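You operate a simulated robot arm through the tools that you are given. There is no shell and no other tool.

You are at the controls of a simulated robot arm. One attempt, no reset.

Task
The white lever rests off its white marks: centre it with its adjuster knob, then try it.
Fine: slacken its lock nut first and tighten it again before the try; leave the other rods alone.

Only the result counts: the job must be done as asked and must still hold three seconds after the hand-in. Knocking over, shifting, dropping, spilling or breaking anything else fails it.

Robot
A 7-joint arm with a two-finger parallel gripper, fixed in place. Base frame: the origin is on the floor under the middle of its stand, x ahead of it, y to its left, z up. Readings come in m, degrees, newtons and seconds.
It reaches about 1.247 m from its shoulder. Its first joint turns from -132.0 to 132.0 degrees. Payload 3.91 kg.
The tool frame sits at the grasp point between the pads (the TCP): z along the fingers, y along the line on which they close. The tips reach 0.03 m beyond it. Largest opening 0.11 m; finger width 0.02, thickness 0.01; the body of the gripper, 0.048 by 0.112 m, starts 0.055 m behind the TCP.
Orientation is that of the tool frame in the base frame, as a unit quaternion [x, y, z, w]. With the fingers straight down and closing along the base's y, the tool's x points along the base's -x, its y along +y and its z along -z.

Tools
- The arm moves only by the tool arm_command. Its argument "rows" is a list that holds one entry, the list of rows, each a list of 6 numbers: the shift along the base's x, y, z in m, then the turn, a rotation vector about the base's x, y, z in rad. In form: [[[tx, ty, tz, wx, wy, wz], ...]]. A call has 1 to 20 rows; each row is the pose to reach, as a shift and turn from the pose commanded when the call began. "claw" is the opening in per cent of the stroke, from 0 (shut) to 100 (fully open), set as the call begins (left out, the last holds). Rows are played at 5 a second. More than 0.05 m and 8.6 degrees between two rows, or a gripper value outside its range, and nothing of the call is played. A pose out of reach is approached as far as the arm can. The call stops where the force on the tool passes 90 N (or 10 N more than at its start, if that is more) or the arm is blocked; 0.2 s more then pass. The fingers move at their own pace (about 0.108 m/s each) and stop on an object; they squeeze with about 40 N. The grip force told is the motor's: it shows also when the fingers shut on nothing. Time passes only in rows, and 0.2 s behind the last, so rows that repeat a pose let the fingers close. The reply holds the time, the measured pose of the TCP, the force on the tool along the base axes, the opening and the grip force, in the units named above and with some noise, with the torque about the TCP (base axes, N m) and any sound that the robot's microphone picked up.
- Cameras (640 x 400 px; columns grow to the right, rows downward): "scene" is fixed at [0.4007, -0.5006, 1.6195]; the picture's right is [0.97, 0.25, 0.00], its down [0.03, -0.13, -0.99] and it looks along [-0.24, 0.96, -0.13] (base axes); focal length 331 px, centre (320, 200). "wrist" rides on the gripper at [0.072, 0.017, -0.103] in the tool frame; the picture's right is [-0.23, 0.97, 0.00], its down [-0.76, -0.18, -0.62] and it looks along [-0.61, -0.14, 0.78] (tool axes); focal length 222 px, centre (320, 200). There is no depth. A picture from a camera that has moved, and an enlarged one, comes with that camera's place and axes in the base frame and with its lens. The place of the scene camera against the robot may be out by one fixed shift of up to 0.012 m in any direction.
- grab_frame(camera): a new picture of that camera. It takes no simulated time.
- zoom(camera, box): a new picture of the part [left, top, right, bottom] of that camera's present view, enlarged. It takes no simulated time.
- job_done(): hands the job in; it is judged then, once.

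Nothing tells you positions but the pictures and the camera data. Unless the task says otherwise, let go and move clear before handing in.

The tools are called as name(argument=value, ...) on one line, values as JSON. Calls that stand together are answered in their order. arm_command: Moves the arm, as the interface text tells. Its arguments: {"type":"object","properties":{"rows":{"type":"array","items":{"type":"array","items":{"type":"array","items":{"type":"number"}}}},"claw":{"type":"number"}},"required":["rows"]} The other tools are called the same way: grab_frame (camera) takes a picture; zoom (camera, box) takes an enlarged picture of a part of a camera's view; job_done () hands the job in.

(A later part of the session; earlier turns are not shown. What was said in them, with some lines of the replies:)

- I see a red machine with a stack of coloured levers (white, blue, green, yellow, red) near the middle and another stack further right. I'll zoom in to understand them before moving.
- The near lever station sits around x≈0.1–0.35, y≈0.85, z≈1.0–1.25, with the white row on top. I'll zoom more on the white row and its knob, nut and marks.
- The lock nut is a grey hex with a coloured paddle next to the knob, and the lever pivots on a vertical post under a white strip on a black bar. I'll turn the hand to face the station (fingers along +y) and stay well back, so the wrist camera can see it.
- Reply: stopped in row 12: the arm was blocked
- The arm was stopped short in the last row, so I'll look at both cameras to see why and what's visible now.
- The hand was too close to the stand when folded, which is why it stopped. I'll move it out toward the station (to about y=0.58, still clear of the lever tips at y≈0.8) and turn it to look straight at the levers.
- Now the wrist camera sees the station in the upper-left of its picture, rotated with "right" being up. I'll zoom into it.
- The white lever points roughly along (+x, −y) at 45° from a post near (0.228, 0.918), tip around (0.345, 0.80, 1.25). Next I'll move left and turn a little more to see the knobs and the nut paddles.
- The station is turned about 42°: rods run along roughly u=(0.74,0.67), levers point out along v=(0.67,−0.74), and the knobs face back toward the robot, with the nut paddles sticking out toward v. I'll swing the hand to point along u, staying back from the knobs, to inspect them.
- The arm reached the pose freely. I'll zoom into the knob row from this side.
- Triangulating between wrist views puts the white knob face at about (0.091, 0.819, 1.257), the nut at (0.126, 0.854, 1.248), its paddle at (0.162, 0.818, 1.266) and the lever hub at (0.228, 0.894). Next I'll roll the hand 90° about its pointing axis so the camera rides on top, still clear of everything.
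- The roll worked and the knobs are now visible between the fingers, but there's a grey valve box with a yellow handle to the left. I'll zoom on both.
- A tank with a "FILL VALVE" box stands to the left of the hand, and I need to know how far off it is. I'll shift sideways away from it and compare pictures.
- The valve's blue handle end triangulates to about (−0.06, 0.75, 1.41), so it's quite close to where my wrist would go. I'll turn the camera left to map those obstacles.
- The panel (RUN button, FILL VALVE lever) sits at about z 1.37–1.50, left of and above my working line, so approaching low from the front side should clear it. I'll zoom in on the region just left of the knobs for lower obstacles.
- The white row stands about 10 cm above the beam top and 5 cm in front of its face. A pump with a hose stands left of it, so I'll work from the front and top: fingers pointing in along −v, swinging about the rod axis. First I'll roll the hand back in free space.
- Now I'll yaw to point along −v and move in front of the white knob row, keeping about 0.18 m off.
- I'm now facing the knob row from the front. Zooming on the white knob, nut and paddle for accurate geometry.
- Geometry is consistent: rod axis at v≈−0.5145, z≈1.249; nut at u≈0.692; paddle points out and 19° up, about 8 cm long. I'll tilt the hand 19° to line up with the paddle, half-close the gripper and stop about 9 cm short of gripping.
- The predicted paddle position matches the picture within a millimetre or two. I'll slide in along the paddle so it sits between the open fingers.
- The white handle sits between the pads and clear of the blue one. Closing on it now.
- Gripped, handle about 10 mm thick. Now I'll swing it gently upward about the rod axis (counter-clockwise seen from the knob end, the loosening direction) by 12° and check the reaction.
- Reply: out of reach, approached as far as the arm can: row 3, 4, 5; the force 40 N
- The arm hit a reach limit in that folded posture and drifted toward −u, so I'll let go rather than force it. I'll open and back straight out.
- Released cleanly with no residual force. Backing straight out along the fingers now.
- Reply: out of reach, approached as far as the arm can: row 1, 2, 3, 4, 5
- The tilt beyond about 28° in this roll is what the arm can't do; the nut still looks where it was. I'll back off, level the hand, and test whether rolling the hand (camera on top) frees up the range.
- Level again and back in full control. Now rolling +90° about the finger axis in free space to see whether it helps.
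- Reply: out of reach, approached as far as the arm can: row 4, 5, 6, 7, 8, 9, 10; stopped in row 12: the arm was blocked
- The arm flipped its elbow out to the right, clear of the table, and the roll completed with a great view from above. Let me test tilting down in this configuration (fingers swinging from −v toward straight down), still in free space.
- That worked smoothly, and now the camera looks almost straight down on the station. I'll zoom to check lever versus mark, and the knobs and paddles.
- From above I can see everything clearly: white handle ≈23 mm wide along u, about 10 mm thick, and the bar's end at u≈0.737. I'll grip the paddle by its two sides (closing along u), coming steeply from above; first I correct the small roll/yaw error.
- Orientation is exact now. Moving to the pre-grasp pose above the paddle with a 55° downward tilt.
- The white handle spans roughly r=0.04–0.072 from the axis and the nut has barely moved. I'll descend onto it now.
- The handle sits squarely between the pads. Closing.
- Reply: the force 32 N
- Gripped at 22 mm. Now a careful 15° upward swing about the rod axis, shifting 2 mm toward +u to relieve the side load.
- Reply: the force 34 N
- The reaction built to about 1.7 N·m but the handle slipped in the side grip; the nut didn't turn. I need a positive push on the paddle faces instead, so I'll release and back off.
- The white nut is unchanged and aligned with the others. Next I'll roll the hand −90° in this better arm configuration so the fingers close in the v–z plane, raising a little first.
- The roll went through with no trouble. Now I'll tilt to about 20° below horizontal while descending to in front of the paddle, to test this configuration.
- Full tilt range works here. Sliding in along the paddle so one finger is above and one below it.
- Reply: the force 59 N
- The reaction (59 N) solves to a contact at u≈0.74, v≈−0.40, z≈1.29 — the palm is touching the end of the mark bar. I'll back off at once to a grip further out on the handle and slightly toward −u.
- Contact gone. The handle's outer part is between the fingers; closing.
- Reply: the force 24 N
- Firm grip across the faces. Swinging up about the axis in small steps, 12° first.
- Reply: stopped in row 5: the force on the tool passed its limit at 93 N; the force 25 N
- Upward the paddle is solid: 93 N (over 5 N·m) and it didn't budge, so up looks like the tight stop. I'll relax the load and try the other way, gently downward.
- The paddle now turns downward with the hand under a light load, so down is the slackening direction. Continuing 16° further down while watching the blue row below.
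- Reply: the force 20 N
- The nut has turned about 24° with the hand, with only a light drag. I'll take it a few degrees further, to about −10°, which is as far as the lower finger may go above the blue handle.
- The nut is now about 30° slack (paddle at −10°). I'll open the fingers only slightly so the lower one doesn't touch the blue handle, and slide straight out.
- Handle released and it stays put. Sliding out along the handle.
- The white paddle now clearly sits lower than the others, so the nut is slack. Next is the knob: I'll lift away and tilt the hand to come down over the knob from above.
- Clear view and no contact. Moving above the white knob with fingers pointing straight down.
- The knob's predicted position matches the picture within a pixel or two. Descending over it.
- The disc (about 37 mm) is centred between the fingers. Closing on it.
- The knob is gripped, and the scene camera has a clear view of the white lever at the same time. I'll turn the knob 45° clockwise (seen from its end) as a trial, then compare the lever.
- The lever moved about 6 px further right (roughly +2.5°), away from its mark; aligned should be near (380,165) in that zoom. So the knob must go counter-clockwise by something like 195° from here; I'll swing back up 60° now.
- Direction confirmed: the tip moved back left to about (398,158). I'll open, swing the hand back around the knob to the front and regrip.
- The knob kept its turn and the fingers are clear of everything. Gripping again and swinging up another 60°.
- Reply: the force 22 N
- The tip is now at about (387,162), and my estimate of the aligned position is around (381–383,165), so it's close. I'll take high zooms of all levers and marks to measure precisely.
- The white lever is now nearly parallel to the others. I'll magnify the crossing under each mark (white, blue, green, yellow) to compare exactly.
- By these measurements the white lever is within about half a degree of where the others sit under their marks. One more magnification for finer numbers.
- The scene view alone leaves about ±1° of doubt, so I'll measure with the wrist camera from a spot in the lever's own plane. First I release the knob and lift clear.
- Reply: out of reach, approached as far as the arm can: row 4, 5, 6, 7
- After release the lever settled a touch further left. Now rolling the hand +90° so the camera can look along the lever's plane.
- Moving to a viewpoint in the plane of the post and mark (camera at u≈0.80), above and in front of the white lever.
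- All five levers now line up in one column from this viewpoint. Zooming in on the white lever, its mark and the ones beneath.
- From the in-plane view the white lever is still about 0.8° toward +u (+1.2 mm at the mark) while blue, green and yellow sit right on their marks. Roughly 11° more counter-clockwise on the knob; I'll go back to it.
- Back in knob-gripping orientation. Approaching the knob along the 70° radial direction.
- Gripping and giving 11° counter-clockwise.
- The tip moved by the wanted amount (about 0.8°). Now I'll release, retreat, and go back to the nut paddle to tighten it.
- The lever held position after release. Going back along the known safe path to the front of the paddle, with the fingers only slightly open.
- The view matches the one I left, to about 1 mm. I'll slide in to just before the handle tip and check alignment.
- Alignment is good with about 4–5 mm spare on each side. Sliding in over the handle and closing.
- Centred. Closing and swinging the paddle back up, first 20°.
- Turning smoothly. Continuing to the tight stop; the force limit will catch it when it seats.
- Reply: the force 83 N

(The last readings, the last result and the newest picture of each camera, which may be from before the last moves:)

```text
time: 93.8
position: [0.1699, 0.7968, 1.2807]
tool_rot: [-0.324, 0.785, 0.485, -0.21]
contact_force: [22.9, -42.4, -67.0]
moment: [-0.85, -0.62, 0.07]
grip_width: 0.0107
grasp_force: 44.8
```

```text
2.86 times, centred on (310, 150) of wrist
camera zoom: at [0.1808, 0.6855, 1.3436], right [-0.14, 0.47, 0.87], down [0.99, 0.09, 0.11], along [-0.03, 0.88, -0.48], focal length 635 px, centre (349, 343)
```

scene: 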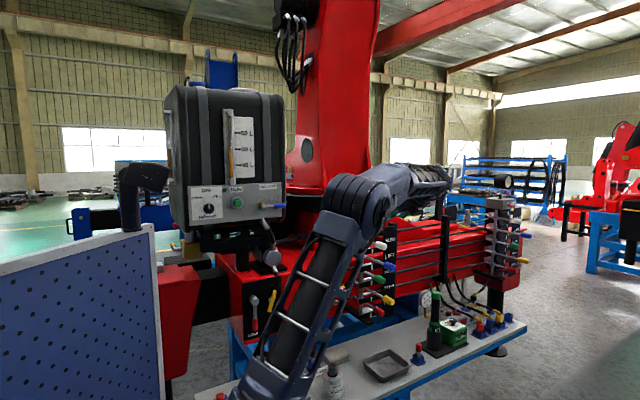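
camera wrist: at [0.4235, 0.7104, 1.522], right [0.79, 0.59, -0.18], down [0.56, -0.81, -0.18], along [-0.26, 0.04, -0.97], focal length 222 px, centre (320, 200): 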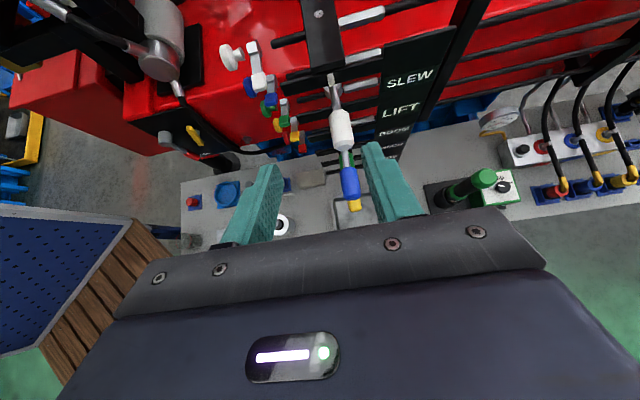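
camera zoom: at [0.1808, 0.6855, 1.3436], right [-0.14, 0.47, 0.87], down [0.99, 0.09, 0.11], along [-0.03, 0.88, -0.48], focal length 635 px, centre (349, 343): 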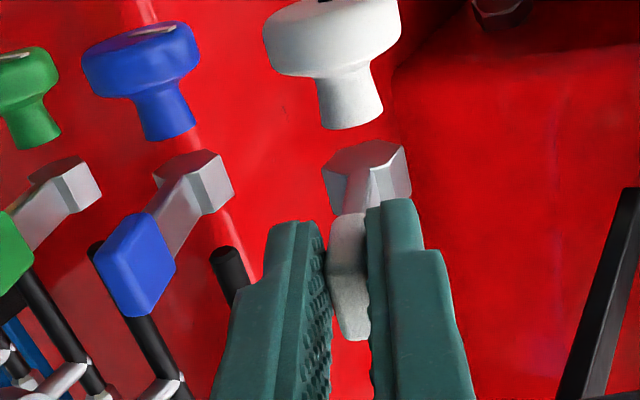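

The nut has seated: about 79 N tangential (≈4.7 N·m) with the paddle back in line with the other rows' paddles. I'll ease the load, open, and slide out.

arm_command(rows=[[[0.0012, -0.0012, -0.0037, 0.037, 0.037, 0], [0.0024, -0.0024, -0.0073, 0.074, 0.074, 0], [0.0024, -0.0024, -0.0073, 0.074, 0.074, 0]]])

arm_command(rows=[[[0, 0, 0, 0, 0, 0], [0, 0, 0, 0, 0, 0]]], claw=40)

zoom(camera="wrist", box=[220, 80, 400, 220])

```text
time: 94.6
position: [0.1713, 0.796, 1.277]
tool_rot: [-0.313, 0.757, 0.527, -0.224]
contact_force: [13.5, -20.6, -48.9]
moment: [-0.95, -1.76, -0.23]
grip_width: 0.0091
grasp_force: 44.6
```

```text
time: 95.2
position: [0.1702, 0.7962, 1.2808]
tool_rot: [-0.314, 0.756, 0.529, -0.225]
contact_force: [-0.5, 0.2, 1.0]
moment: [0.0, -0.02, 0.02]
grip_width: 0.0441
grasp_force: 0.0
```

```text
2.86 times, centred on (310, 150) of wrist
camera zoom: at [0.1844, 0.6792, 1.3324], right [-0.07, 0.4, 0.91], down [1.0, 0.09, 0.04], along [-0.07, 0.91, -0.4], focal length 635 px, centre (349, 343)
```

zoom: 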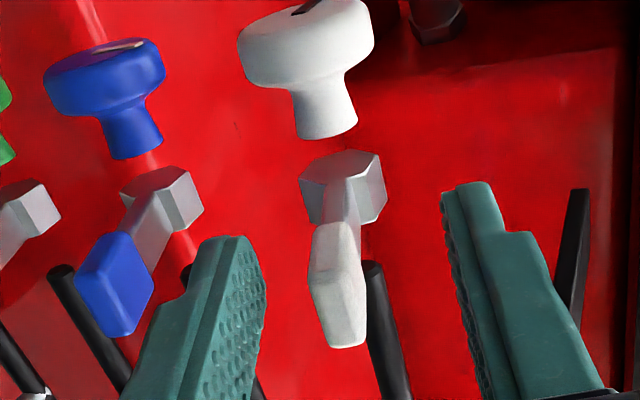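

Released; the white paddle's angle matches the other rows again. Sliding out and checking the lever from the scene camera.

arm_command(rows=[[[0.0113, -0.0113, 0.0058, 0, 0, 0], [0.0226, -0.0226, 0.0116, 0, 0, 0], [0.034, -0.034, 0.0175, 0, 0, 0], [0.05, -0.05, 0.03, -0.06, -0.06, 0], [0.055, -0.055, 0.05, -0.15, -0.15, 0], [0.055, -0.055, 0.075, -0.24, -0.24, 0], [0.05, -0.05, 0.1, -0.33, -0.33, 0], [0.045, -0.045, 0.12, -0.42, -0.42, 0], [0.04, -0.04, 0.135, -0.51, -0.51, 0], [0.038, -0.036, 0.15, -0.617, -0.617, 0]]])

zoom(camera="scene", box=[360, 231, 386, 247])

zoom(camera="scene", box=[310, 210, 430, 300])

```text
refused: row 10 steps farther than a row can; nothing moved
```

```text
16.00 times, centred on (373, 239) of scene
camera zoom: at [0.4007, -0.5006, 1.6195], right [0.97, 0.25, 0.0], down [0.03, -0.13, -0.99], along [-0.24, 0.96, -0.13], focal length 5296 px, centre (-528, -424)
```

zoom: 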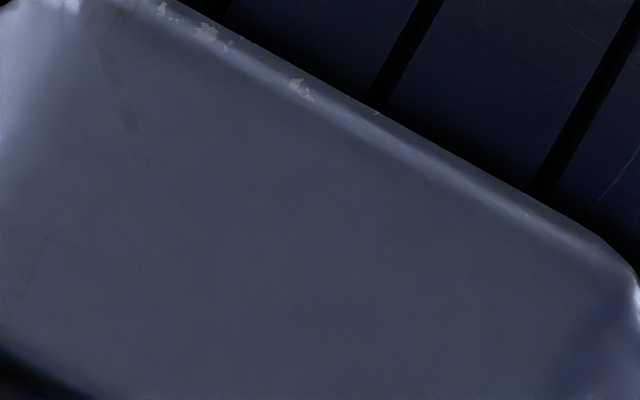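

```text
4.44 times, centred on (370, 255) of scene
camera zoom: at [0.4007, -0.5006, 1.6195], right [0.97, 0.25, 0.0], down [0.03, -0.13, -0.99], along [-0.24, 0.96, -0.13], focal length 1471 px, centre (98, -44)
```

zoom: 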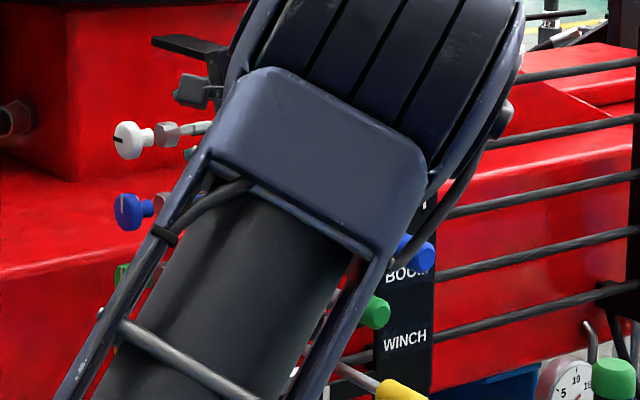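

The last step was slightly too large, so nothing moved. Resending with an extra row.

arm_command(rows=[[[0.0113, -0.0113, 0.0058, 0, 0, 0], [0.0226, -0.0226, 0.0116, 0, 0, 0], [0.034, -0.034, 0.0175, 0, 0, 0], [0.05, -0.05, 0.03, -0.06, -0.06, 0], [0.055, -0.055, 0.05, -0.15, -0.15, 0], [0.055, -0.055, 0.075, -0.24, -0.24, 0], [0.05, -0.05, 0.1, -0.33, -0.33, 0], [0.045, -0.045, 0.12, -0.42, -0.42, 0], [0.04, -0.04, 0.135, -0.51, -0.51, 0], [0.038, -0.036, 0.15, -0.57, -0.57, 0], [0.038, -0.036, 0.15, -0.617, -0.617, 0]]])

zoom(camera="scene", box=[360, 231, 386, 247])

zoom(camera="scene", box=[310, 210, 430, 300])

```text
time: 97.6
position: [0.2094, 0.7609, 1.4305]
tool_rot: [-0.375, 0.911, 0.16, -0.07]
contact_force: [0.5, -0.2, 0.0]
moment: [0.02, 0.08, 0.02]
grip_width: 0.0441
grasp_force: 0.1
```

```text
16.00 times, centred on (373, 239) of scene
camera zoom: at [0.4007, -0.5006, 1.6195], right [0.97, 0.25, 0.0], down [0.03, -0.13, -0.99], along [-0.24, 0.96, -0.13], focal length 5296 px, centre (-528, -424)
```

zoom: 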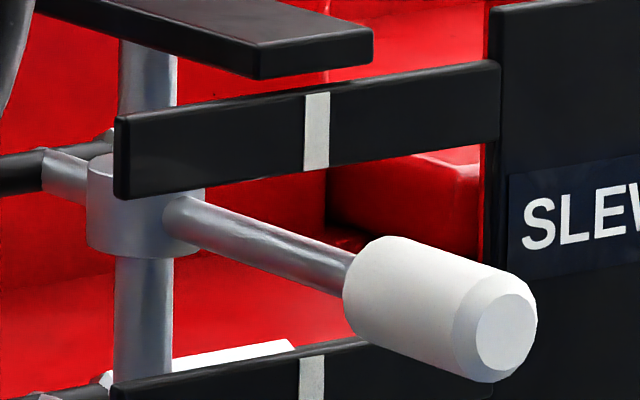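

```text
4.44 times, centred on (370, 255) of scene
camera zoom: at [0.4007, -0.5006, 1.6195], right [0.97, 0.25, 0.0], down [0.03, -0.13, -0.99], along [-0.24, 0.96, -0.13], focal length 1471 px, centre (98, -44)
```

zoom: 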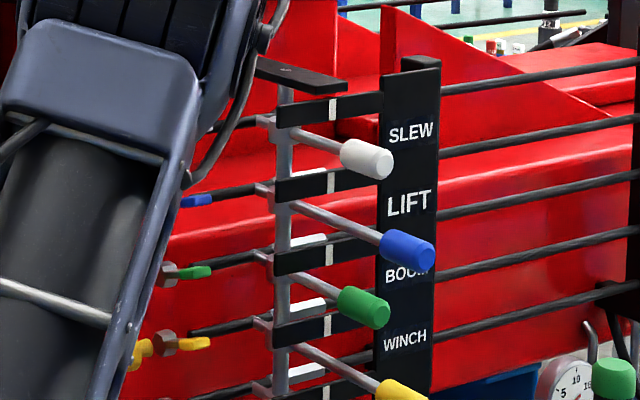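

The lever didn't move during tightening. Repeating the in-plane measurement: roll and move to the same viewpoint.

arm_command(rows=[[[0, 0, 0, -0.0327, 0.0311, -0.1229], [0, 0, 0, -0.0654, 0.0622, -0.2458], [0, 0, 0, -0.0981, 0.0933, -0.3687], [0, 0, 0, -0.1308, 0.1244, -0.4916], [0, 0, 0, -0.1635, 0.1555, -0.6145], [0, 0, 0, -0.1962, 0.1866, -0.7374], [0, 0, 0, -0.2289, 0.2177, -0.8603], [0, 0, 0, -0.2616, 0.2488, -0.9832], [0, 0, 0, -0.2943, 0.2799, -1.1061], [0, 0, 0, -0.327, 0.311, -1.229], [0, 0, 0, -0.3597, 0.3421, -1.3519], [0, 0, 0, -0.392, 0.3736, -1.4752]]])

arm_command(rows=[[[0.0272, -0.0272, 0, 0.0462, 0.0462, 0], [0.0544, -0.0544, 0, 0.0924, 0.0924, 0], [0.0816, -0.0816, 0, 0.1386, 0.1386, 0], [0.109, -0.109, 0, 0.1848, 0.1848, 0], [0.1262, -0.0917, -0.0075, 0.231, 0.231, 0], [0.1434, -0.0745, -0.015, 0.2772, 0.2772, 0], [0.1606, -0.0573, -0.0225, 0.3234, 0.3234, 0], [0.1757, -0.0432, -0.03, 0.37, 0.37, 0], [0.1757, -0.0432, -0.03, 0.37, 0.37, 0]]])

zoom(camera="wrist", box=[310, 60, 366, 95])

zoom(camera="wrist", box=[310, 90, 374, 130])

zoom(camera="wrist", box=[310, 130, 390, 180])

zoom(camera="wrist", box=[290, 60, 390, 220])

```text
time: 100.2
position: [0.2094, 0.7594, 1.4294]
tool_rot: [0.38, 0.909, 0.062, -0.163]
contact_force: [0.4, 0.2, -0.1]
moment: [0.04, -0.01, -0.01]
grip_width: 0.0443
grasp_force: 0.2
```

```text
time: 102.2
position: [0.3833, 0.7167, 1.3995]
tool_rot: [0.347, 0.837, 0.157, -0.394]
contact_force: [1.0, -0.6, -0.1]
moment: [-0.02, -0.01, 0.0]
grip_width: 0.0438
grasp_force: 0.0
```

```text
11.43 times, centred on (338, 78) of wrist
camera zoom: at [0.4202, 0.706, 1.5217], right [0.79, 0.59, -0.18], down [0.56, -0.81, -0.18], along [-0.26, 0.04, -0.97], focal length 2538 px, centre (114, 1600)
```

zoom: 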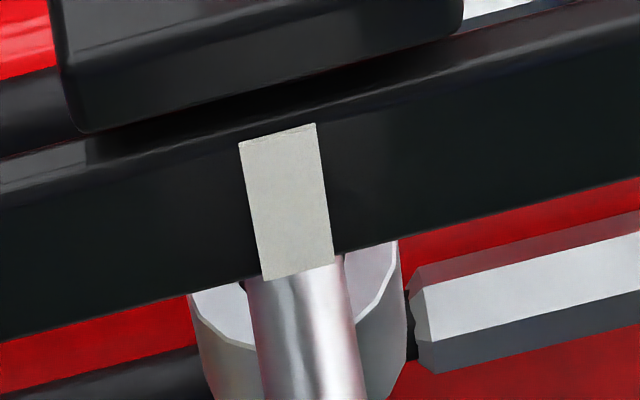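

```text
10.00 times, centred on (342, 110) of wrist
camera zoom: at [0.4202, 0.706, 1.5217], right [0.79, 0.59, -0.18], down [0.56, -0.81, -0.18], along [-0.26, 0.04, -0.97], focal length 2221 px, centre (100, 1100)
```

zoom: 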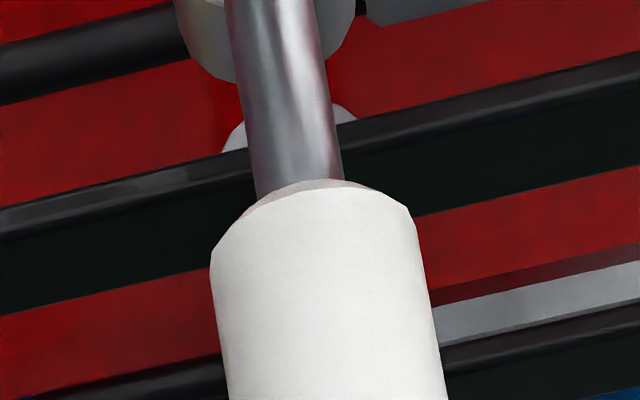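

```text
8.00 times, centred on (350, 155) of wrist
camera zoom: at [0.4202, 0.706, 1.5217], right [0.79, 0.59, -0.18], down [0.56, -0.81, -0.18], along [-0.26, 0.04, -0.97], focal length 1777 px, centre (80, 560)
```

zoom: 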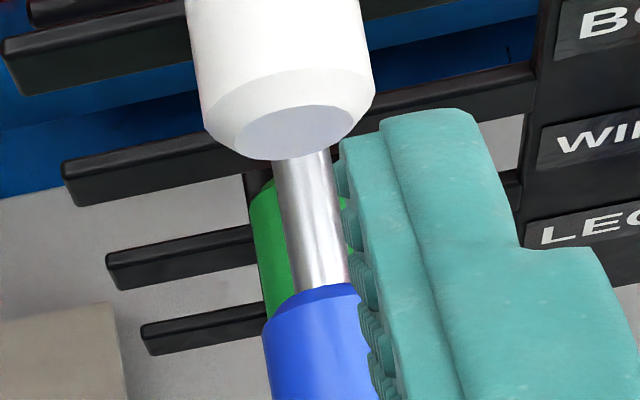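

```text
2.50 times, centred on (340, 140) of wrist
camera zoom: at [0.4202, 0.706, 1.5217], right [0.79, 0.59, -0.18], down [0.56, -0.81, -0.18], along [-0.26, 0.04, -0.97], focal length 555 px, centre (270, 350)
```

zoom: 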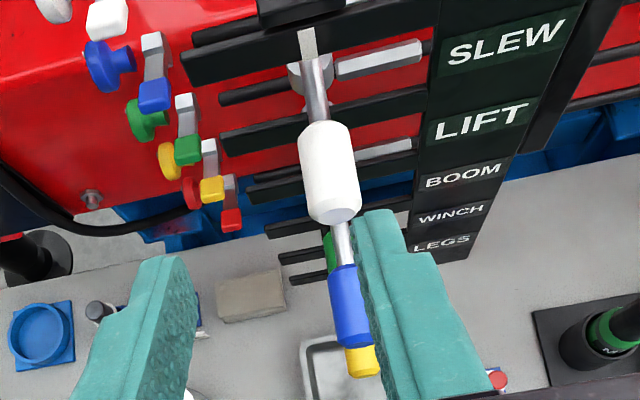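

The white lever now measures within about −0.3° of its mark. For a cleaner check I'll shift 3 mm so the camera is exactly in the plane, open the fingers out of the way, and zoom at maximum.

arm_command(rows=[[[0.002, 0.002, 0, 0, 0, 0], [0.002, 0.002, 0, 0, 0, 0]]], claw=80)

zoom(camera="wrist", box=[318, 62, 358, 87])

zoom(camera="wrist", box=[320, 86, 360, 111])

zoom(camera="wrist", box=[324, 112, 364, 137])

zoom(camera="wrist", box=[328, 138, 368, 163])

zoom(camera="wrist", box=[332, 162, 372, 187])

```text
time: 102.8
position: [0.385, 0.7195, 1.3997]
tool_rot: [0.347, 0.837, 0.156, -0.394]
contact_force: [0.6, 0.9, 0.7]
moment: [-0.01, -0.01, 0.03]
grip_width: 0.088
grasp_force: 0.0
```

```text
16.00 times, centred on (338, 74) of wrist
camera zoom: at [0.4224, 0.7082, 1.522], right [0.79, 0.59, -0.18], down [0.56, -0.81, -0.18], along [-0.26, 0.04, -0.97], focal length 3554 px, centre (32, 2208)
```

zoom: 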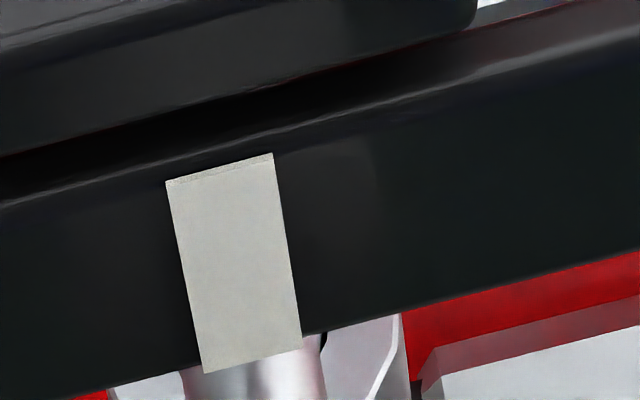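

```text
16.00 times, centred on (340, 98) of wrist
camera zoom: at [0.4224, 0.7082, 1.522], right [0.79, 0.59, -0.18], down [0.56, -0.81, -0.18], along [-0.26, 0.04, -0.97], focal length 3554 px, centre (0, 1824)
```

zoom: 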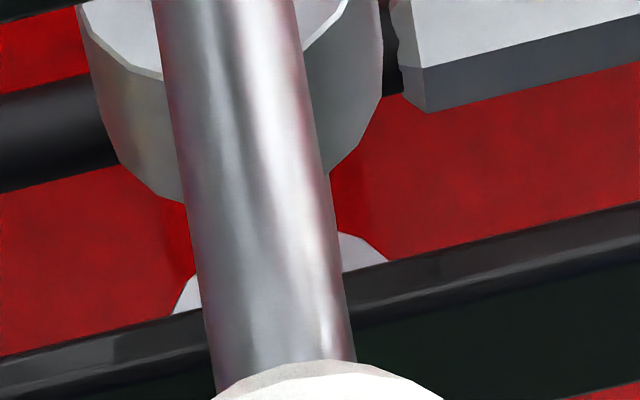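

```text
16.00 times, centred on (344, 124) of wrist
camera zoom: at [0.4224, 0.7082, 1.522], right [0.79, 0.59, -0.18], down [0.56, -0.81, -0.18], along [-0.26, 0.04, -0.97], focal length 3554 px, centre (-64, 1408)
```

zoom: 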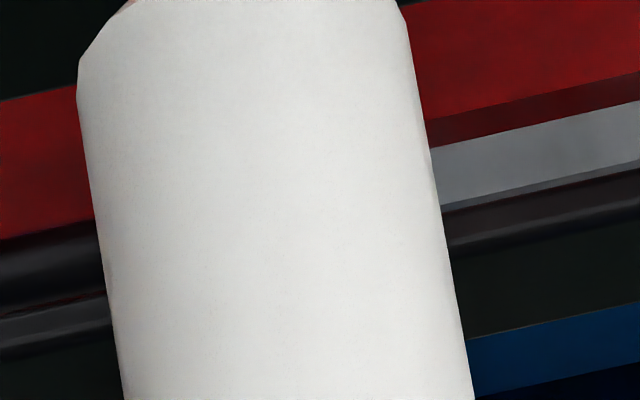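

```text
16.00 times, centred on (348, 150) of wrist
camera zoom: at [0.4224, 0.7082, 1.522], right [0.79, 0.59, -0.18], down [0.56, -0.81, -0.18], along [-0.26, 0.04, -0.97], focal length 3554 px, centre (-128, 992)
```

zoom: 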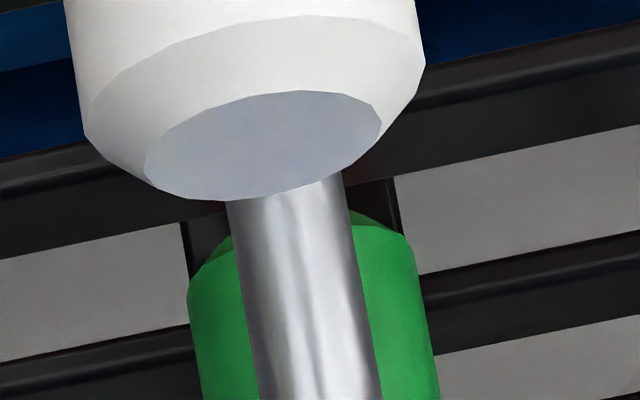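

```text
16.00 times, centred on (352, 174) of wrist
camera zoom: at [0.4224, 0.7082, 1.522], right [0.79, 0.59, -0.18], down [0.56, -0.81, -0.18], along [-0.26, 0.04, -0.97], focal length 3554 px, centre (-192, 608)
```

zoom: 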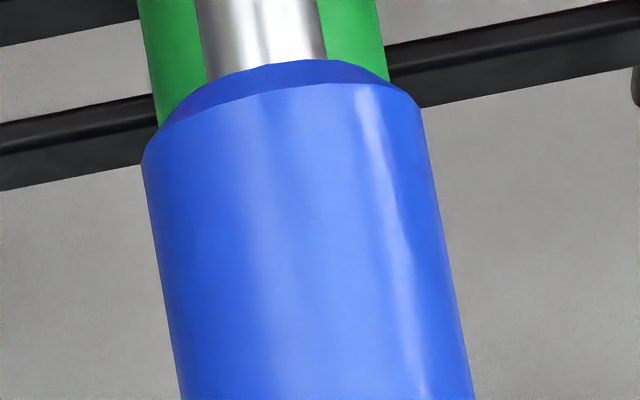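

The white lever is about 0.3° from dead centre and the others are on theirs, so the adjustment is good and the nut is tight. Now for the try: I'll move to a pre-grasp above the white handle, closing along u.

arm_command(rows=[[[-0.006, 0.013, -0.018, -0.0309, -0.0309, 0], [-0.0128, 0.0255, -0.036, -0.0617, -0.0617, 0], [-0.019, 0.038, -0.054, -0.0926, -0.0926, 0], [-0.0256, 0.051, -0.0731, -0.1234, -0.1234, 0], [-0.0256, 0.051, -0.0731, -0.1234, -0.1234, 0]]], claw=55)

grab_frame(camera="wrist")

zoom(camera="wrist", box=[220, 60, 420, 220])

grab_frame(camera="scene")

```text
time: 104.0
position: [0.3621, 0.7697, 1.3264]
tool_rot: [0.361, 0.868, 0.126, -0.318]
contact_force: [0.0, 0.2, -0.4]
moment: [0.01, 0.03, 0.0]
grip_width: 0.0603
grasp_force: 0.0
```

```text
taken
camera wrist: at [0.3827, 0.7737, 1.4527], right [0.81, 0.57, -0.16], down [0.57, -0.82, -0.01], along [-0.14, -0.08, -0.99], focal length 222 px, centre (320, 200)
```

wrist: 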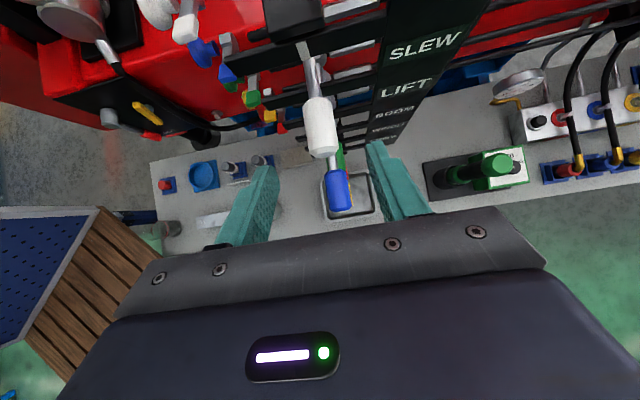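

```text
2.50 times, centred on (320, 140) of wrist
camera zoom: at [0.3827, 0.7737, 1.4527], right [0.81, 0.57, -0.16], down [0.57, -0.82, -0.01], along [-0.14, -0.08, -0.99], focal length 555 px, centre (320, 350)
```

zoom: 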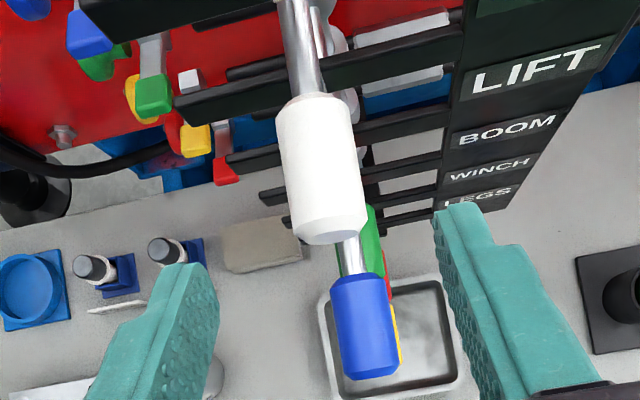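

```text
taken
```

scene: 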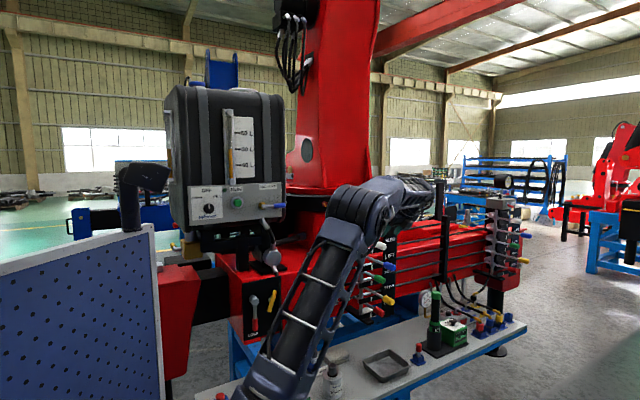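

The white handle is centred between the fingers and nothing else is near them. Descending onto it.

arm_command(rows=[[[-0.0112, 0.0107, -0.0184, 0, 0, 0], [-0.0223, 0.0214, -0.0367, 0, 0, 0], [-0.0335, 0.0321, -0.055, 0, 0, 0], [-0.0446, 0.0428, -0.0734, 0, 0, 0], [-0.0446, 0.0428, -0.0734, 0, 0, 0]]])

zoom(camera="wrist", box=[220, 60, 420, 220])

```text
time: 105.2
position: [0.316, 0.8134, 1.2549]
tool_rot: [0.361, 0.867, 0.127, -0.318]
contact_force: [-0.2, 0.3, -0.5]
moment: [-0.01, 0.0, 0.03]
grip_width: 0.0605
grasp_force: 0.1
```

```text
2.50 times, centred on (320, 140) of wrist
camera zoom: at [0.3363, 0.8168, 1.3809], right [0.81, 0.57, -0.16], down [0.57, -0.82, -0.01], along [-0.14, -0.08, -0.99], focal length 555 px, centre (320, 350)
```

zoom: 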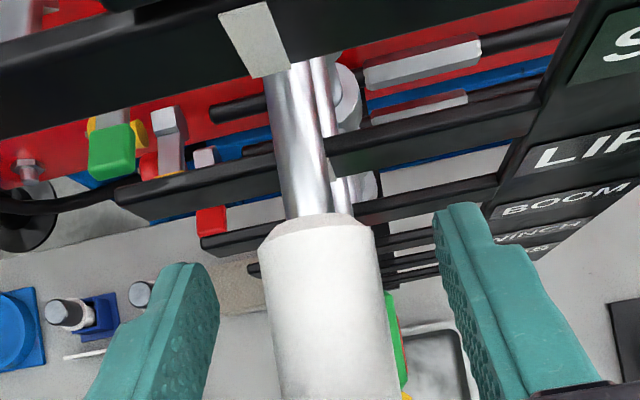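

Positioned over the handle. Closing.

arm_command(rows=[[[0, 0, 0, 0, 0, 0], [0, 0, 0, 0, 0, 0], [0, 0, 0, 0, 0, 0]]], claw=0)

```text
time: 106.0
position: [0.3156, 0.8129, 1.2546]
tool_rot: [0.362, 0.867, 0.127, -0.319]
contact_force: [3.3, 7.6, -0.2]
moment: [-0.05, -0.04, -0.79]
grip_width: 0.0278
grasp_force: 45.0
```

Gripped the handle. First a gentle 8° swing toward +u to feel the lever.

arm_command(rows=[[[0.0028, 0.003, 0, 0, 0, 0.0349], [0.0056, 0.006, 0, 0, 0, 0.0698], [0.0082, 0.0092, 0, 0, 0, 0.1047], [0.0107, 0.0123, 0, 0, 0, 0.1396], [0.0107, 0.0123, 0, 0, 0, 0.1396]]])

zoom(camera="scene", box=[310, 160, 540, 300])

```text
time: 107.2
position: [0.326, 0.8251, 1.2554]
tool_rot: [0.298, 0.891, 0.104, -0.327]
contact_force: [-0.4, 12.2, 16.9]
moment: [0.06, 0.15, -1.28]
grip_width: 0.0276
grasp_force: 44.4
```

```text
2.78 times, centred on (425, 230) of scene
camera zoom: at [0.4007, -0.5006, 1.6195], right [0.97, 0.25, 0.0], down [0.03, -0.13, -0.99], along [-0.24, 0.96, -0.13], focal length 921 px, centre (28, 116)
```

zoom: 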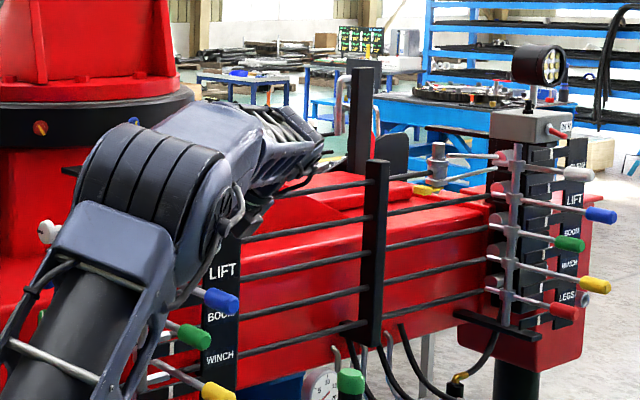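

It moves freely and the far station's white lever follows. Continuing to about 16°.

arm_command(rows=[[[0.0023, 0.0033, 0, 0, 0, 0.0349], [0.0046, 0.0067, 0, 0, 0, 0.0698], [0.0067, 0.0101, 0, 0, 0, 0.1047], [0.0088, 0.0136, 0, 0, 0, 0.1396], [0.0088, 0.0136, 0, 0, 0, 0.1396]]])

zoom(camera="wrist", box=[200, 0, 440, 220])

zoom(camera="scene", box=[310, 160, 540, 300])

```text
time: 108.4
position: [0.3359, 0.8383, 1.2533]
tool_rot: [0.236, 0.91, 0.081, -0.333]
contact_force: [-1.0, 9.8, 27.7]
moment: [0.13, 0.07, -1.31]
grip_width: 0.0279
grasp_force: 44.8
```

```text
1.82 times, centred on (320, 110) of wrist
camera zoom: at [0.3544, 0.8476, 1.3807], right [0.62, 0.77, -0.16], down [0.78, -0.63, -0.01], along [-0.11, -0.11, -0.99], focal length 404 px, centre (320, 364)
```

zoom: 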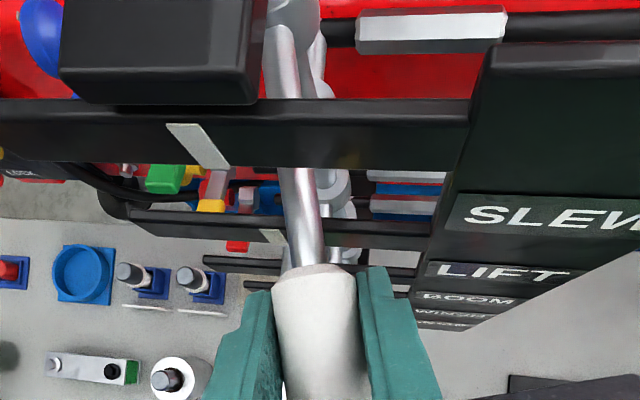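

```text
2.78 times, centred on (425, 230) of scene
camera zoom: at [0.4007, -0.5006, 1.6195], right [0.97, 0.25, 0.0], down [0.03, -0.13, -0.99], along [-0.24, 0.96, -0.13], focal length 921 px, centre (28, 116)
```

zoom: 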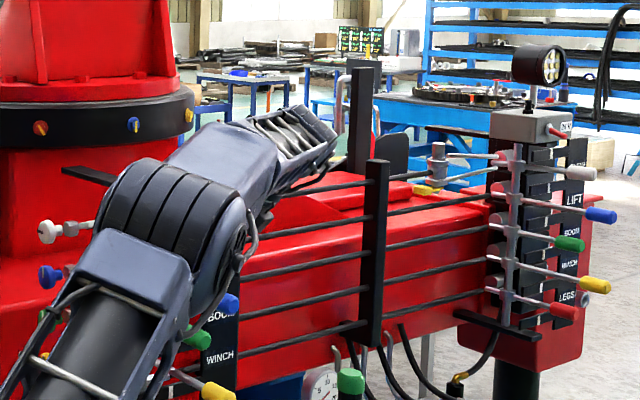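

The lever is about 16° over, clearly past the mark, and moves smoothly. Now I'll swing it through centre to about −16° the other way.

arm_command(rows=[[[-0.0042, -0.0069, 0, 0, 0, -0.0698], [-0.0088, -0.0136, 0, 0, 0, -0.1396], [-0.014, -0.0199, 0, 0, 0, -0.2094], [-0.0196, -0.0259, 0, 0, 0, -0.2793], [-0.0256, -0.0315, 0, 0, 0, -0.3491], [-0.0319, -0.0367, 0, 0, 0, -0.4189], [-0.0386, -0.0413, 0, 0, 0, -0.4887], [-0.0455, -0.0455, 0, 0, 0, -0.5585], [-0.0455, -0.0455, 0, 0, 0, -0.5585]]])

zoom(camera="wrist", box=[200, 0, 440, 220])

zoom(camera="scene", box=[310, 160, 540, 300])

```text
time: 110.4
position: [0.2901, 0.7929, 1.2531]
tool_rot: [0.478, 0.809, 0.169, -0.298]
contact_force: [-2.3, 19.6, 9.9]
moment: [0.27, 0.2, -0.56]
grip_width: 0.0274
grasp_force: 44.7
```

```text
1.82 times, centred on (320, 110) of wrist
camera zoom: at [0.3116, 0.7914, 1.3789], right [0.93, 0.32, -0.16], down [0.32, -0.95, -0.01], along [-0.15, -0.04, -0.99], focal length 404 px, centre (320, 364)
```

zoom: 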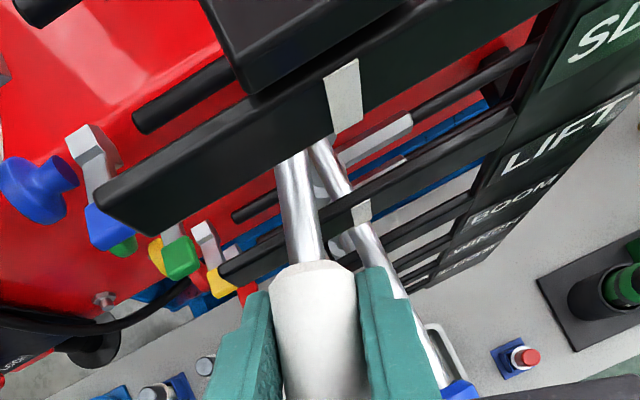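

```text
2.78 times, centred on (425, 230) of scene
camera zoom: at [0.4007, -0.5006, 1.6195], right [0.97, 0.25, 0.0], down [0.03, -0.13, -0.99], along [-0.24, 0.96, -0.13], focal length 921 px, centre (28, 116)
```

zoom: 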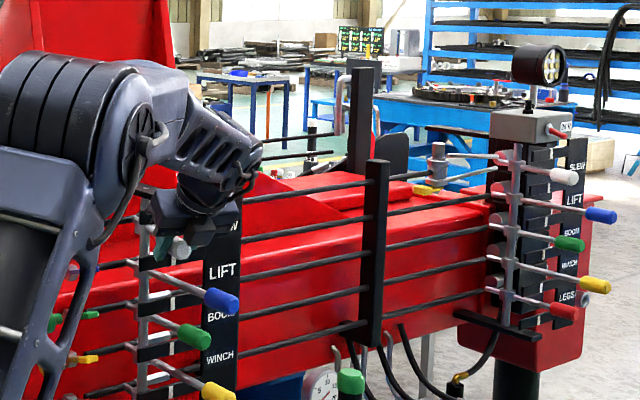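

The lever swings freely to −16° too, with the far lever following. A little further to about −20° to be sure the full try is covered.

arm_command(rows=[[[-0.0037, -0.0019, 0, 0, 0, -0.0349], [-0.0074, -0.0037, 0, 0, 0, -0.0698], [-0.0074, -0.0037, 0, 0, 0, -0.0698]]])

```text
time: 111.2
position: [0.2826, 0.7896, 1.2535]
tool_rot: [0.506, 0.791, 0.18, -0.292]
contact_force: [2.0, 15.8, 5.6]
moment: [-0.33, -0.21, -0.46]
grip_width: 0.0274
grasp_force: 44.5
```

Free at −20° as well. Now the other end to about +20° and then back to centre.

arm_command(rows=[[[0.0108, 0.0057, 0, 0, 0, 0.1047], [0.021, 0.0125, 0, 0, 0, 0.2094], [0.0303, 0.0204, 0, 0, 0, 0.3142], [0.0389, 0.0293, 0, 0, 0, 0.4189], [0.0464, 0.0389, 0, 0, 0, 0.5236], [0.0529, 0.0492, 0, 0, 0, 0.6283], [0.0566, 0.0566, 0, 0, 0, 0.6981], [0.0566, 0.0566, 0, 0, 0, 0.6981], [0.0508, 0.0457, 0, 0, 0, 0.5934], [0.044, 0.0356, 0, 0, 0, 0.4887], [0.0361, 0.0262, 0, 0, 0, 0.384], [0.0333, 0.0233, 0, 0, 0, 0.3491], [0.0333, 0.0233, 0, 0, 0, 0.3491], [0.0333, 0.0233, 0, 0, 0, 0.3491]]])

zoom(camera="wrist", box=[200, 0, 440, 220])

```text
time: 114.2
position: [0.3168, 0.8125, 1.2528]
tool_rot: [0.361, 0.867, 0.127, -0.32]
contact_force: [5.0, -1.0, 2.5]
moment: [0.09, 0.13, -0.45]
grip_width: 0.0274
grasp_force: 44.9
```

```text
1.82 times, centred on (320, 110) of wrist
camera zoom: at [0.3383, 0.8169, 1.3786], right [0.81, 0.57, -0.16], down [0.57, -0.82, -0.01], along [-0.14, -0.08, -0.99], focal length 404 px, centre (320, 364)
```

zoom: 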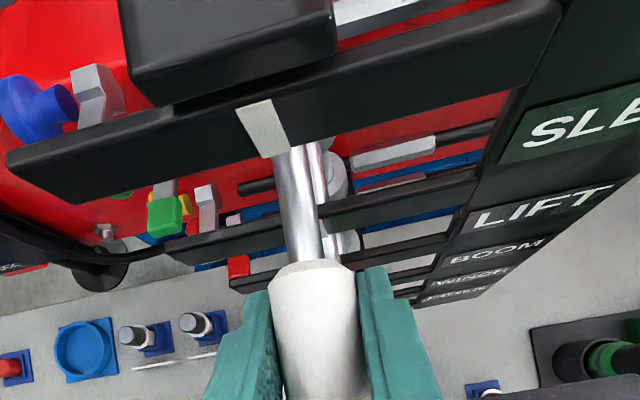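

Back at centre with low forces. Releasing the handle and backing out along the fingers.

arm_command(rows=[[[0, 0, 0, 0, 0, 0], [0, 0, 0, 0, 0, 0], [0, 0, 0, 0, 0, 0]]], claw=55)

arm_command(rows=[[[0.0112, -0.0107, 0.0184, 0, 0, 0], [0.0223, -0.0214, 0.0367, 0, 0, 0], [0.0335, -0.0321, 0.055, 0, 0, 0], [0.0446, -0.0428, 0.0734, 0, 0, 0], [0.0512, -0.0553, 0.0914, 0.0309, 0.0309, 0], [0.0574, -0.0683, 0.1094, 0.0617, 0.0617, 0], [0.064, -0.0808, 0.1284, 0.0926, 0.0926, 0], [0.0692, -0.0938, 0.1465, 0.1234, 0.1234, 0], [0.0692, -0.0938, 0.1465, 0.1234, 0.1234, 0]]], claw=80)

zoom(camera="wrist", box=[318, 62, 358, 87])

zoom(camera="wrist", box=[320, 86, 360, 111])

zoom(camera="wrist", box=[324, 112, 364, 137])

zoom(camera="wrist", box=[328, 138, 368, 163])

zoom(camera="wrist", box=[332, 162, 372, 187])

```text
time: 115.0
position: [0.3181, 0.8134, 1.2519]
tool_rot: [0.361, 0.867, 0.127, -0.319]
contact_force: [0.5, -0.2, 0.3]
moment: [0.03, -0.01, 0.02]
grip_width: 0.0605
grasp_force: 0.1
```

```text
time: 117.0
position: [0.3885, 0.7202, 1.3998]
tool_rot: [0.346, 0.837, 0.156, -0.394]
contact_force: [0.4, 0.0, 0.4]
moment: [0.03, 0.02, 0.0]
grip_width: 0.0879
grasp_force: 0.0
```

```text
16.00 times, centred on (338, 74) of wrist
camera zoom: at [0.4235, 0.7078, 1.5215], right [0.79, 0.59, -0.18], down [0.56, -0.81, -0.18], along [-0.26, 0.04, -0.97], focal length 3554 px, centre (32, 2208)
```

zoom: 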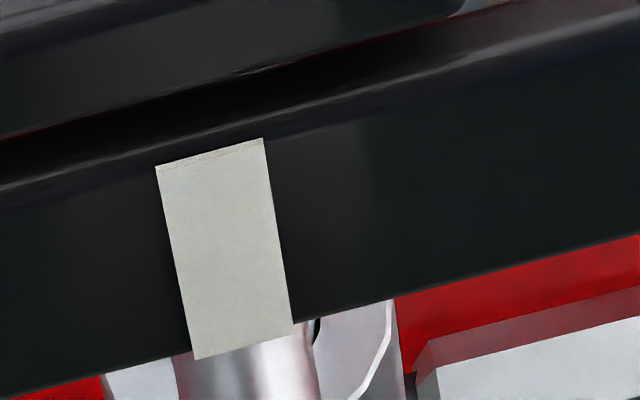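

```text
16.00 times, centred on (340, 98) of wrist
camera zoom: at [0.4235, 0.7078, 1.5215], right [0.79, 0.59, -0.18], down [0.56, -0.81, -0.18], along [-0.26, 0.04, -0.97], focal length 3554 px, centre (0, 1824)
```

zoom: 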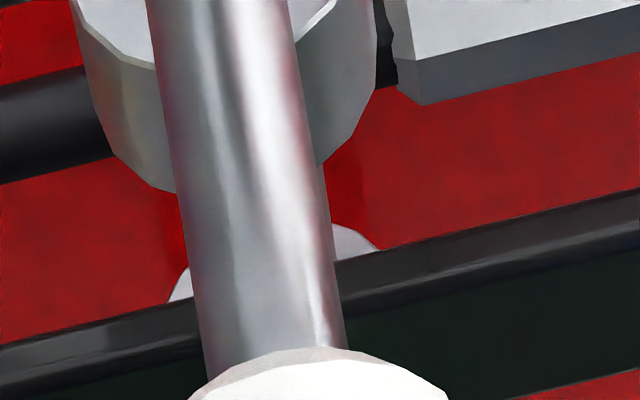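

```text
16.00 times, centred on (344, 124) of wrist
camera zoom: at [0.4235, 0.7078, 1.5215], right [0.79, 0.59, -0.18], down [0.56, -0.81, -0.18], along [-0.26, 0.04, -0.97], focal length 3554 px, centre (-64, 1408)
```

zoom: 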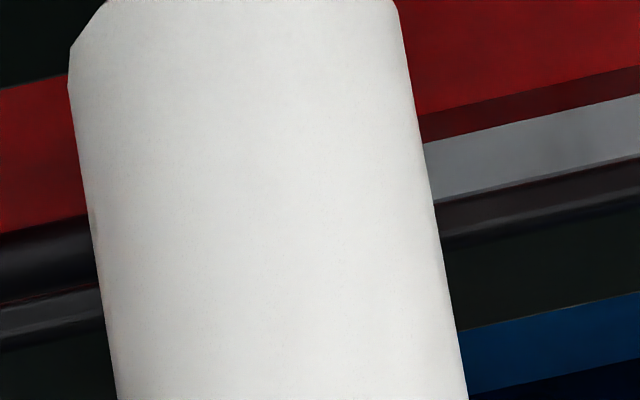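

```text
16.00 times, centred on (348, 150) of wrist
camera zoom: at [0.4235, 0.7078, 1.5215], right [0.79, 0.59, -0.18], down [0.56, -0.81, -0.18], along [-0.26, 0.04, -0.97], focal length 3554 px, centre (-128, 992)
```

zoom: 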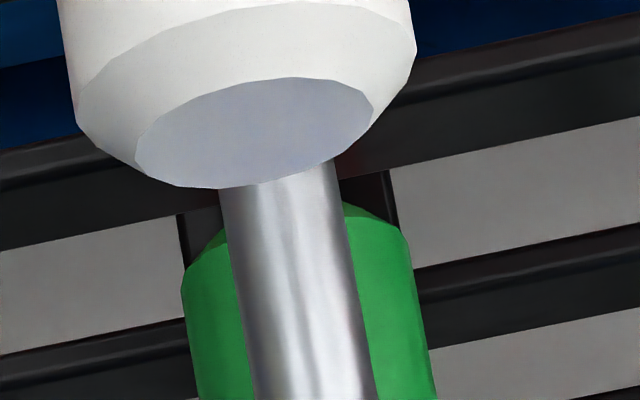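

```text
16.00 times, centred on (352, 174) of wrist
camera zoom: at [0.4235, 0.7078, 1.5215], right [0.79, 0.59, -0.18], down [0.56, -0.81, -0.18], along [-0.26, 0.04, -0.97], focal length 3554 px, centre (-192, 608)
```

zoom: 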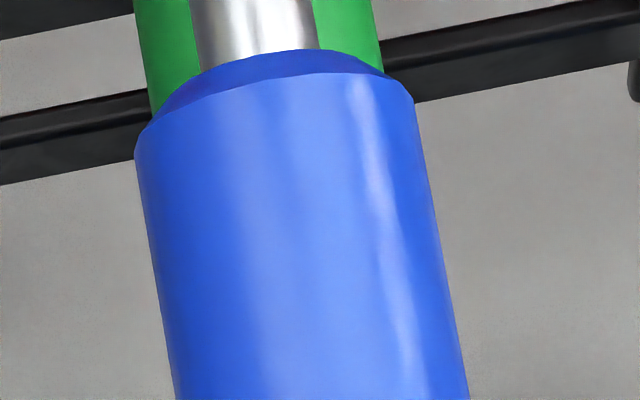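

After the try the lever rests exactly where it did before, under its mark. I'll check the nut paddle, knob and far station for a final look.

zoom(camera="wrist", box=[210, 30, 330, 160])

zoom(camera="scene", box=[470, 180, 530, 290])

grab_frame(camera="scene")

```text
3.08 times, centred on (270, 95) of wrist
camera zoom: at [0.4235, 0.7078, 1.5215], right [0.79, 0.59, -0.18], down [0.56, -0.81, -0.18], along [-0.26, 0.04, -0.97], focal length 684 px, centre (474, 523)
```

zoom: 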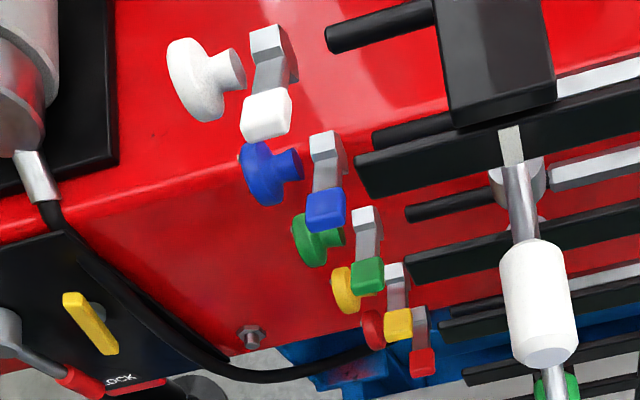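

```text
3.64 times, centred on (500, 235) of scene
camera zoom: at [0.4007, -0.5006, 1.6195], right [0.97, 0.25, 0.0], down [0.03, -0.13, -0.99], along [-0.24, 0.96, -0.13], focal length 1204 px, centre (-334, 73)
```

zoom: 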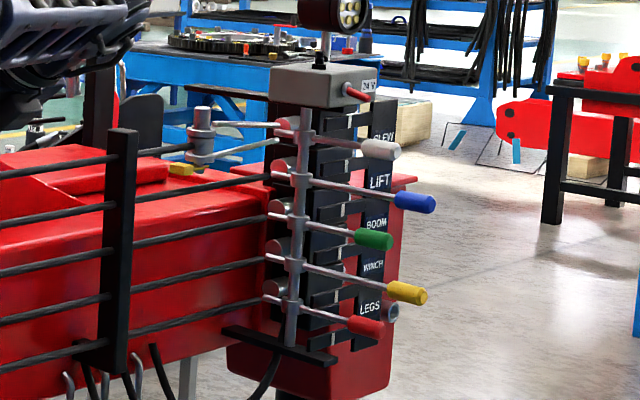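

```text
taken
```

scene: 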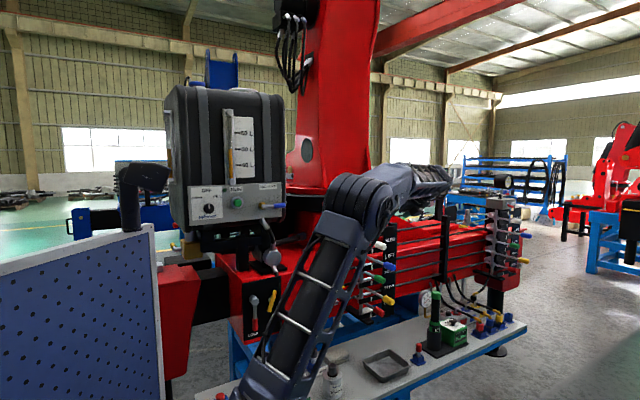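

The far station's white lever is unchanged, the white nut paddle is back up at its stop like the others, and the white lever sits within about 0.4° of its mark after being tried both ways. I'll move the hand well clear.

arm_command(rows=[[[0.01, -0.015, 0.02, 0, 0, 0], [0.02, -0.03, 0.04, 0, 0, 0], [0.03, -0.045, 0.06, 0, 0, 0], [0.04, -0.06, 0.08, 0, 0, 0], [0.05, -0.08, 0.09, 0, 0, 0], [0.06, -0.1, 0.1, 0, 0, 0]]])

grab_frame(camera="scene")

zoom(camera="scene", box=[310, 210, 430, 300])

zoom(camera="scene", box=[360, 231, 386, 247])

grab_frame(camera="wrist")

```text
time: 118.4
position: [0.4441, 0.618, 1.4988]
tool_rot: [0.347, 0.837, 0.157, -0.393]
contact_force: [0.2, -0.3, -0.3]
moment: [-0.05, -0.02, -0.01]
grip_width: 0.088
grasp_force: 0.2
```

```text
taken
```

scene: 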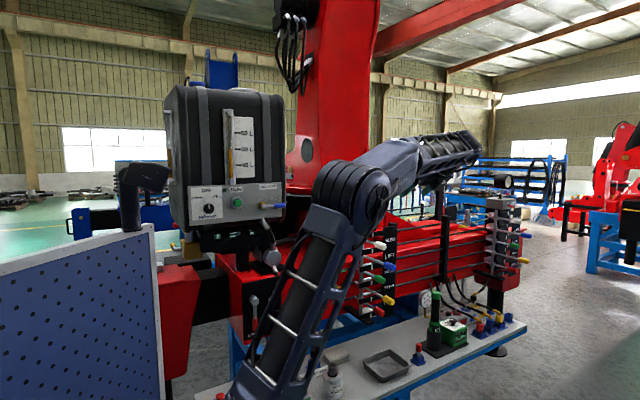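

```text
4.44 times, centred on (370, 255) of scene
camera zoom: at [0.4007, -0.5006, 1.6195], right [0.97, 0.25, 0.0], down [0.03, -0.13, -0.99], along [-0.24, 0.96, -0.13], focal length 1471 px, centre (98, -44)
```

zoom: 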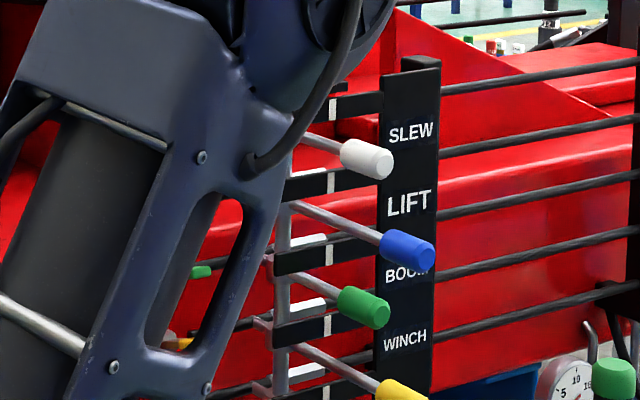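

```text
16.00 times, centred on (373, 239) of scene
camera zoom: at [0.4007, -0.5006, 1.6195], right [0.97, 0.25, 0.0], down [0.03, -0.13, -0.99], along [-0.24, 0.96, -0.13], focal length 5296 px, centre (-528, -424)
```

zoom: 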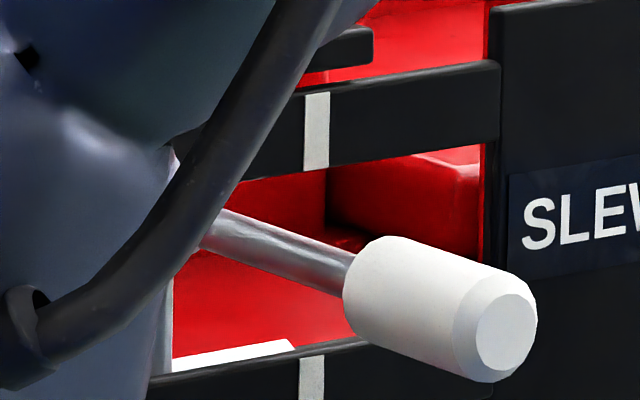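

```text
taken
camera wrist: at [0.4803, 0.6067, 1.6213], right [0.79, 0.59, -0.18], down [0.56, -0.81, -0.18], along [-0.26, 0.04, -0.97], focal length 222 px, centre (320, 200)
```

wrist: 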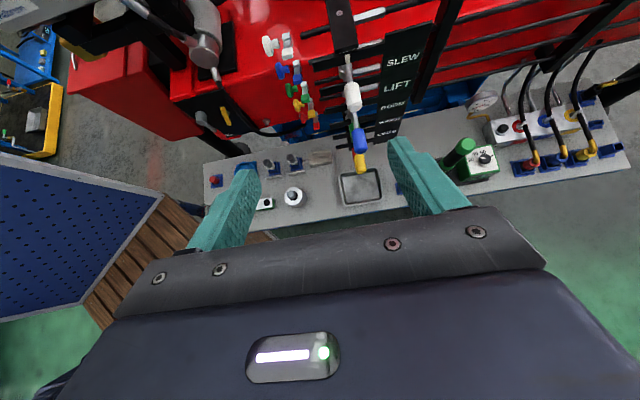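

The hand is clear with nothing touching. The white lever rests under its mark, at the same spot as before the try. Its lock nut is tight again, and the other rods look untouched. Handing in.

job_done()

```text
The job is handed in.
```

I handed the job in. The white lever now rests on its white mark, its lock nut is tight again, and I tried the lever after tightening. I don't have the verdict on the result.

- **Nut:** I turned the white lock nut about 30° to slacken it. After the adjustment I turned it back up to its stop, at roughly 4.7 N·m.
- **Centring:** I turned the adjuster knob about 86° counter-clockwise overall, as seen from its end. The lever started several degrees off. From a camera position in line with the lever it now sits about 0.4° from dead centre; the blue lever, checked the same way, is within about 0.1° of its own mark.
- **Try:** I swung the lever about 20° each way. It moved freely and the far station's white lever followed. I brought it back to centre before letting go, so I did not test whether it springs back on its own. It stayed where it had been before the try.
- **Contact:** While lining up on the nut, the palm of the gripper pressed against the end of the white row's mark bar, with about 59 N. I backed off at once. The bar showed no sign of moving.

The other rods, knobs and nuts were not turned. The hand is open and clear of the station.
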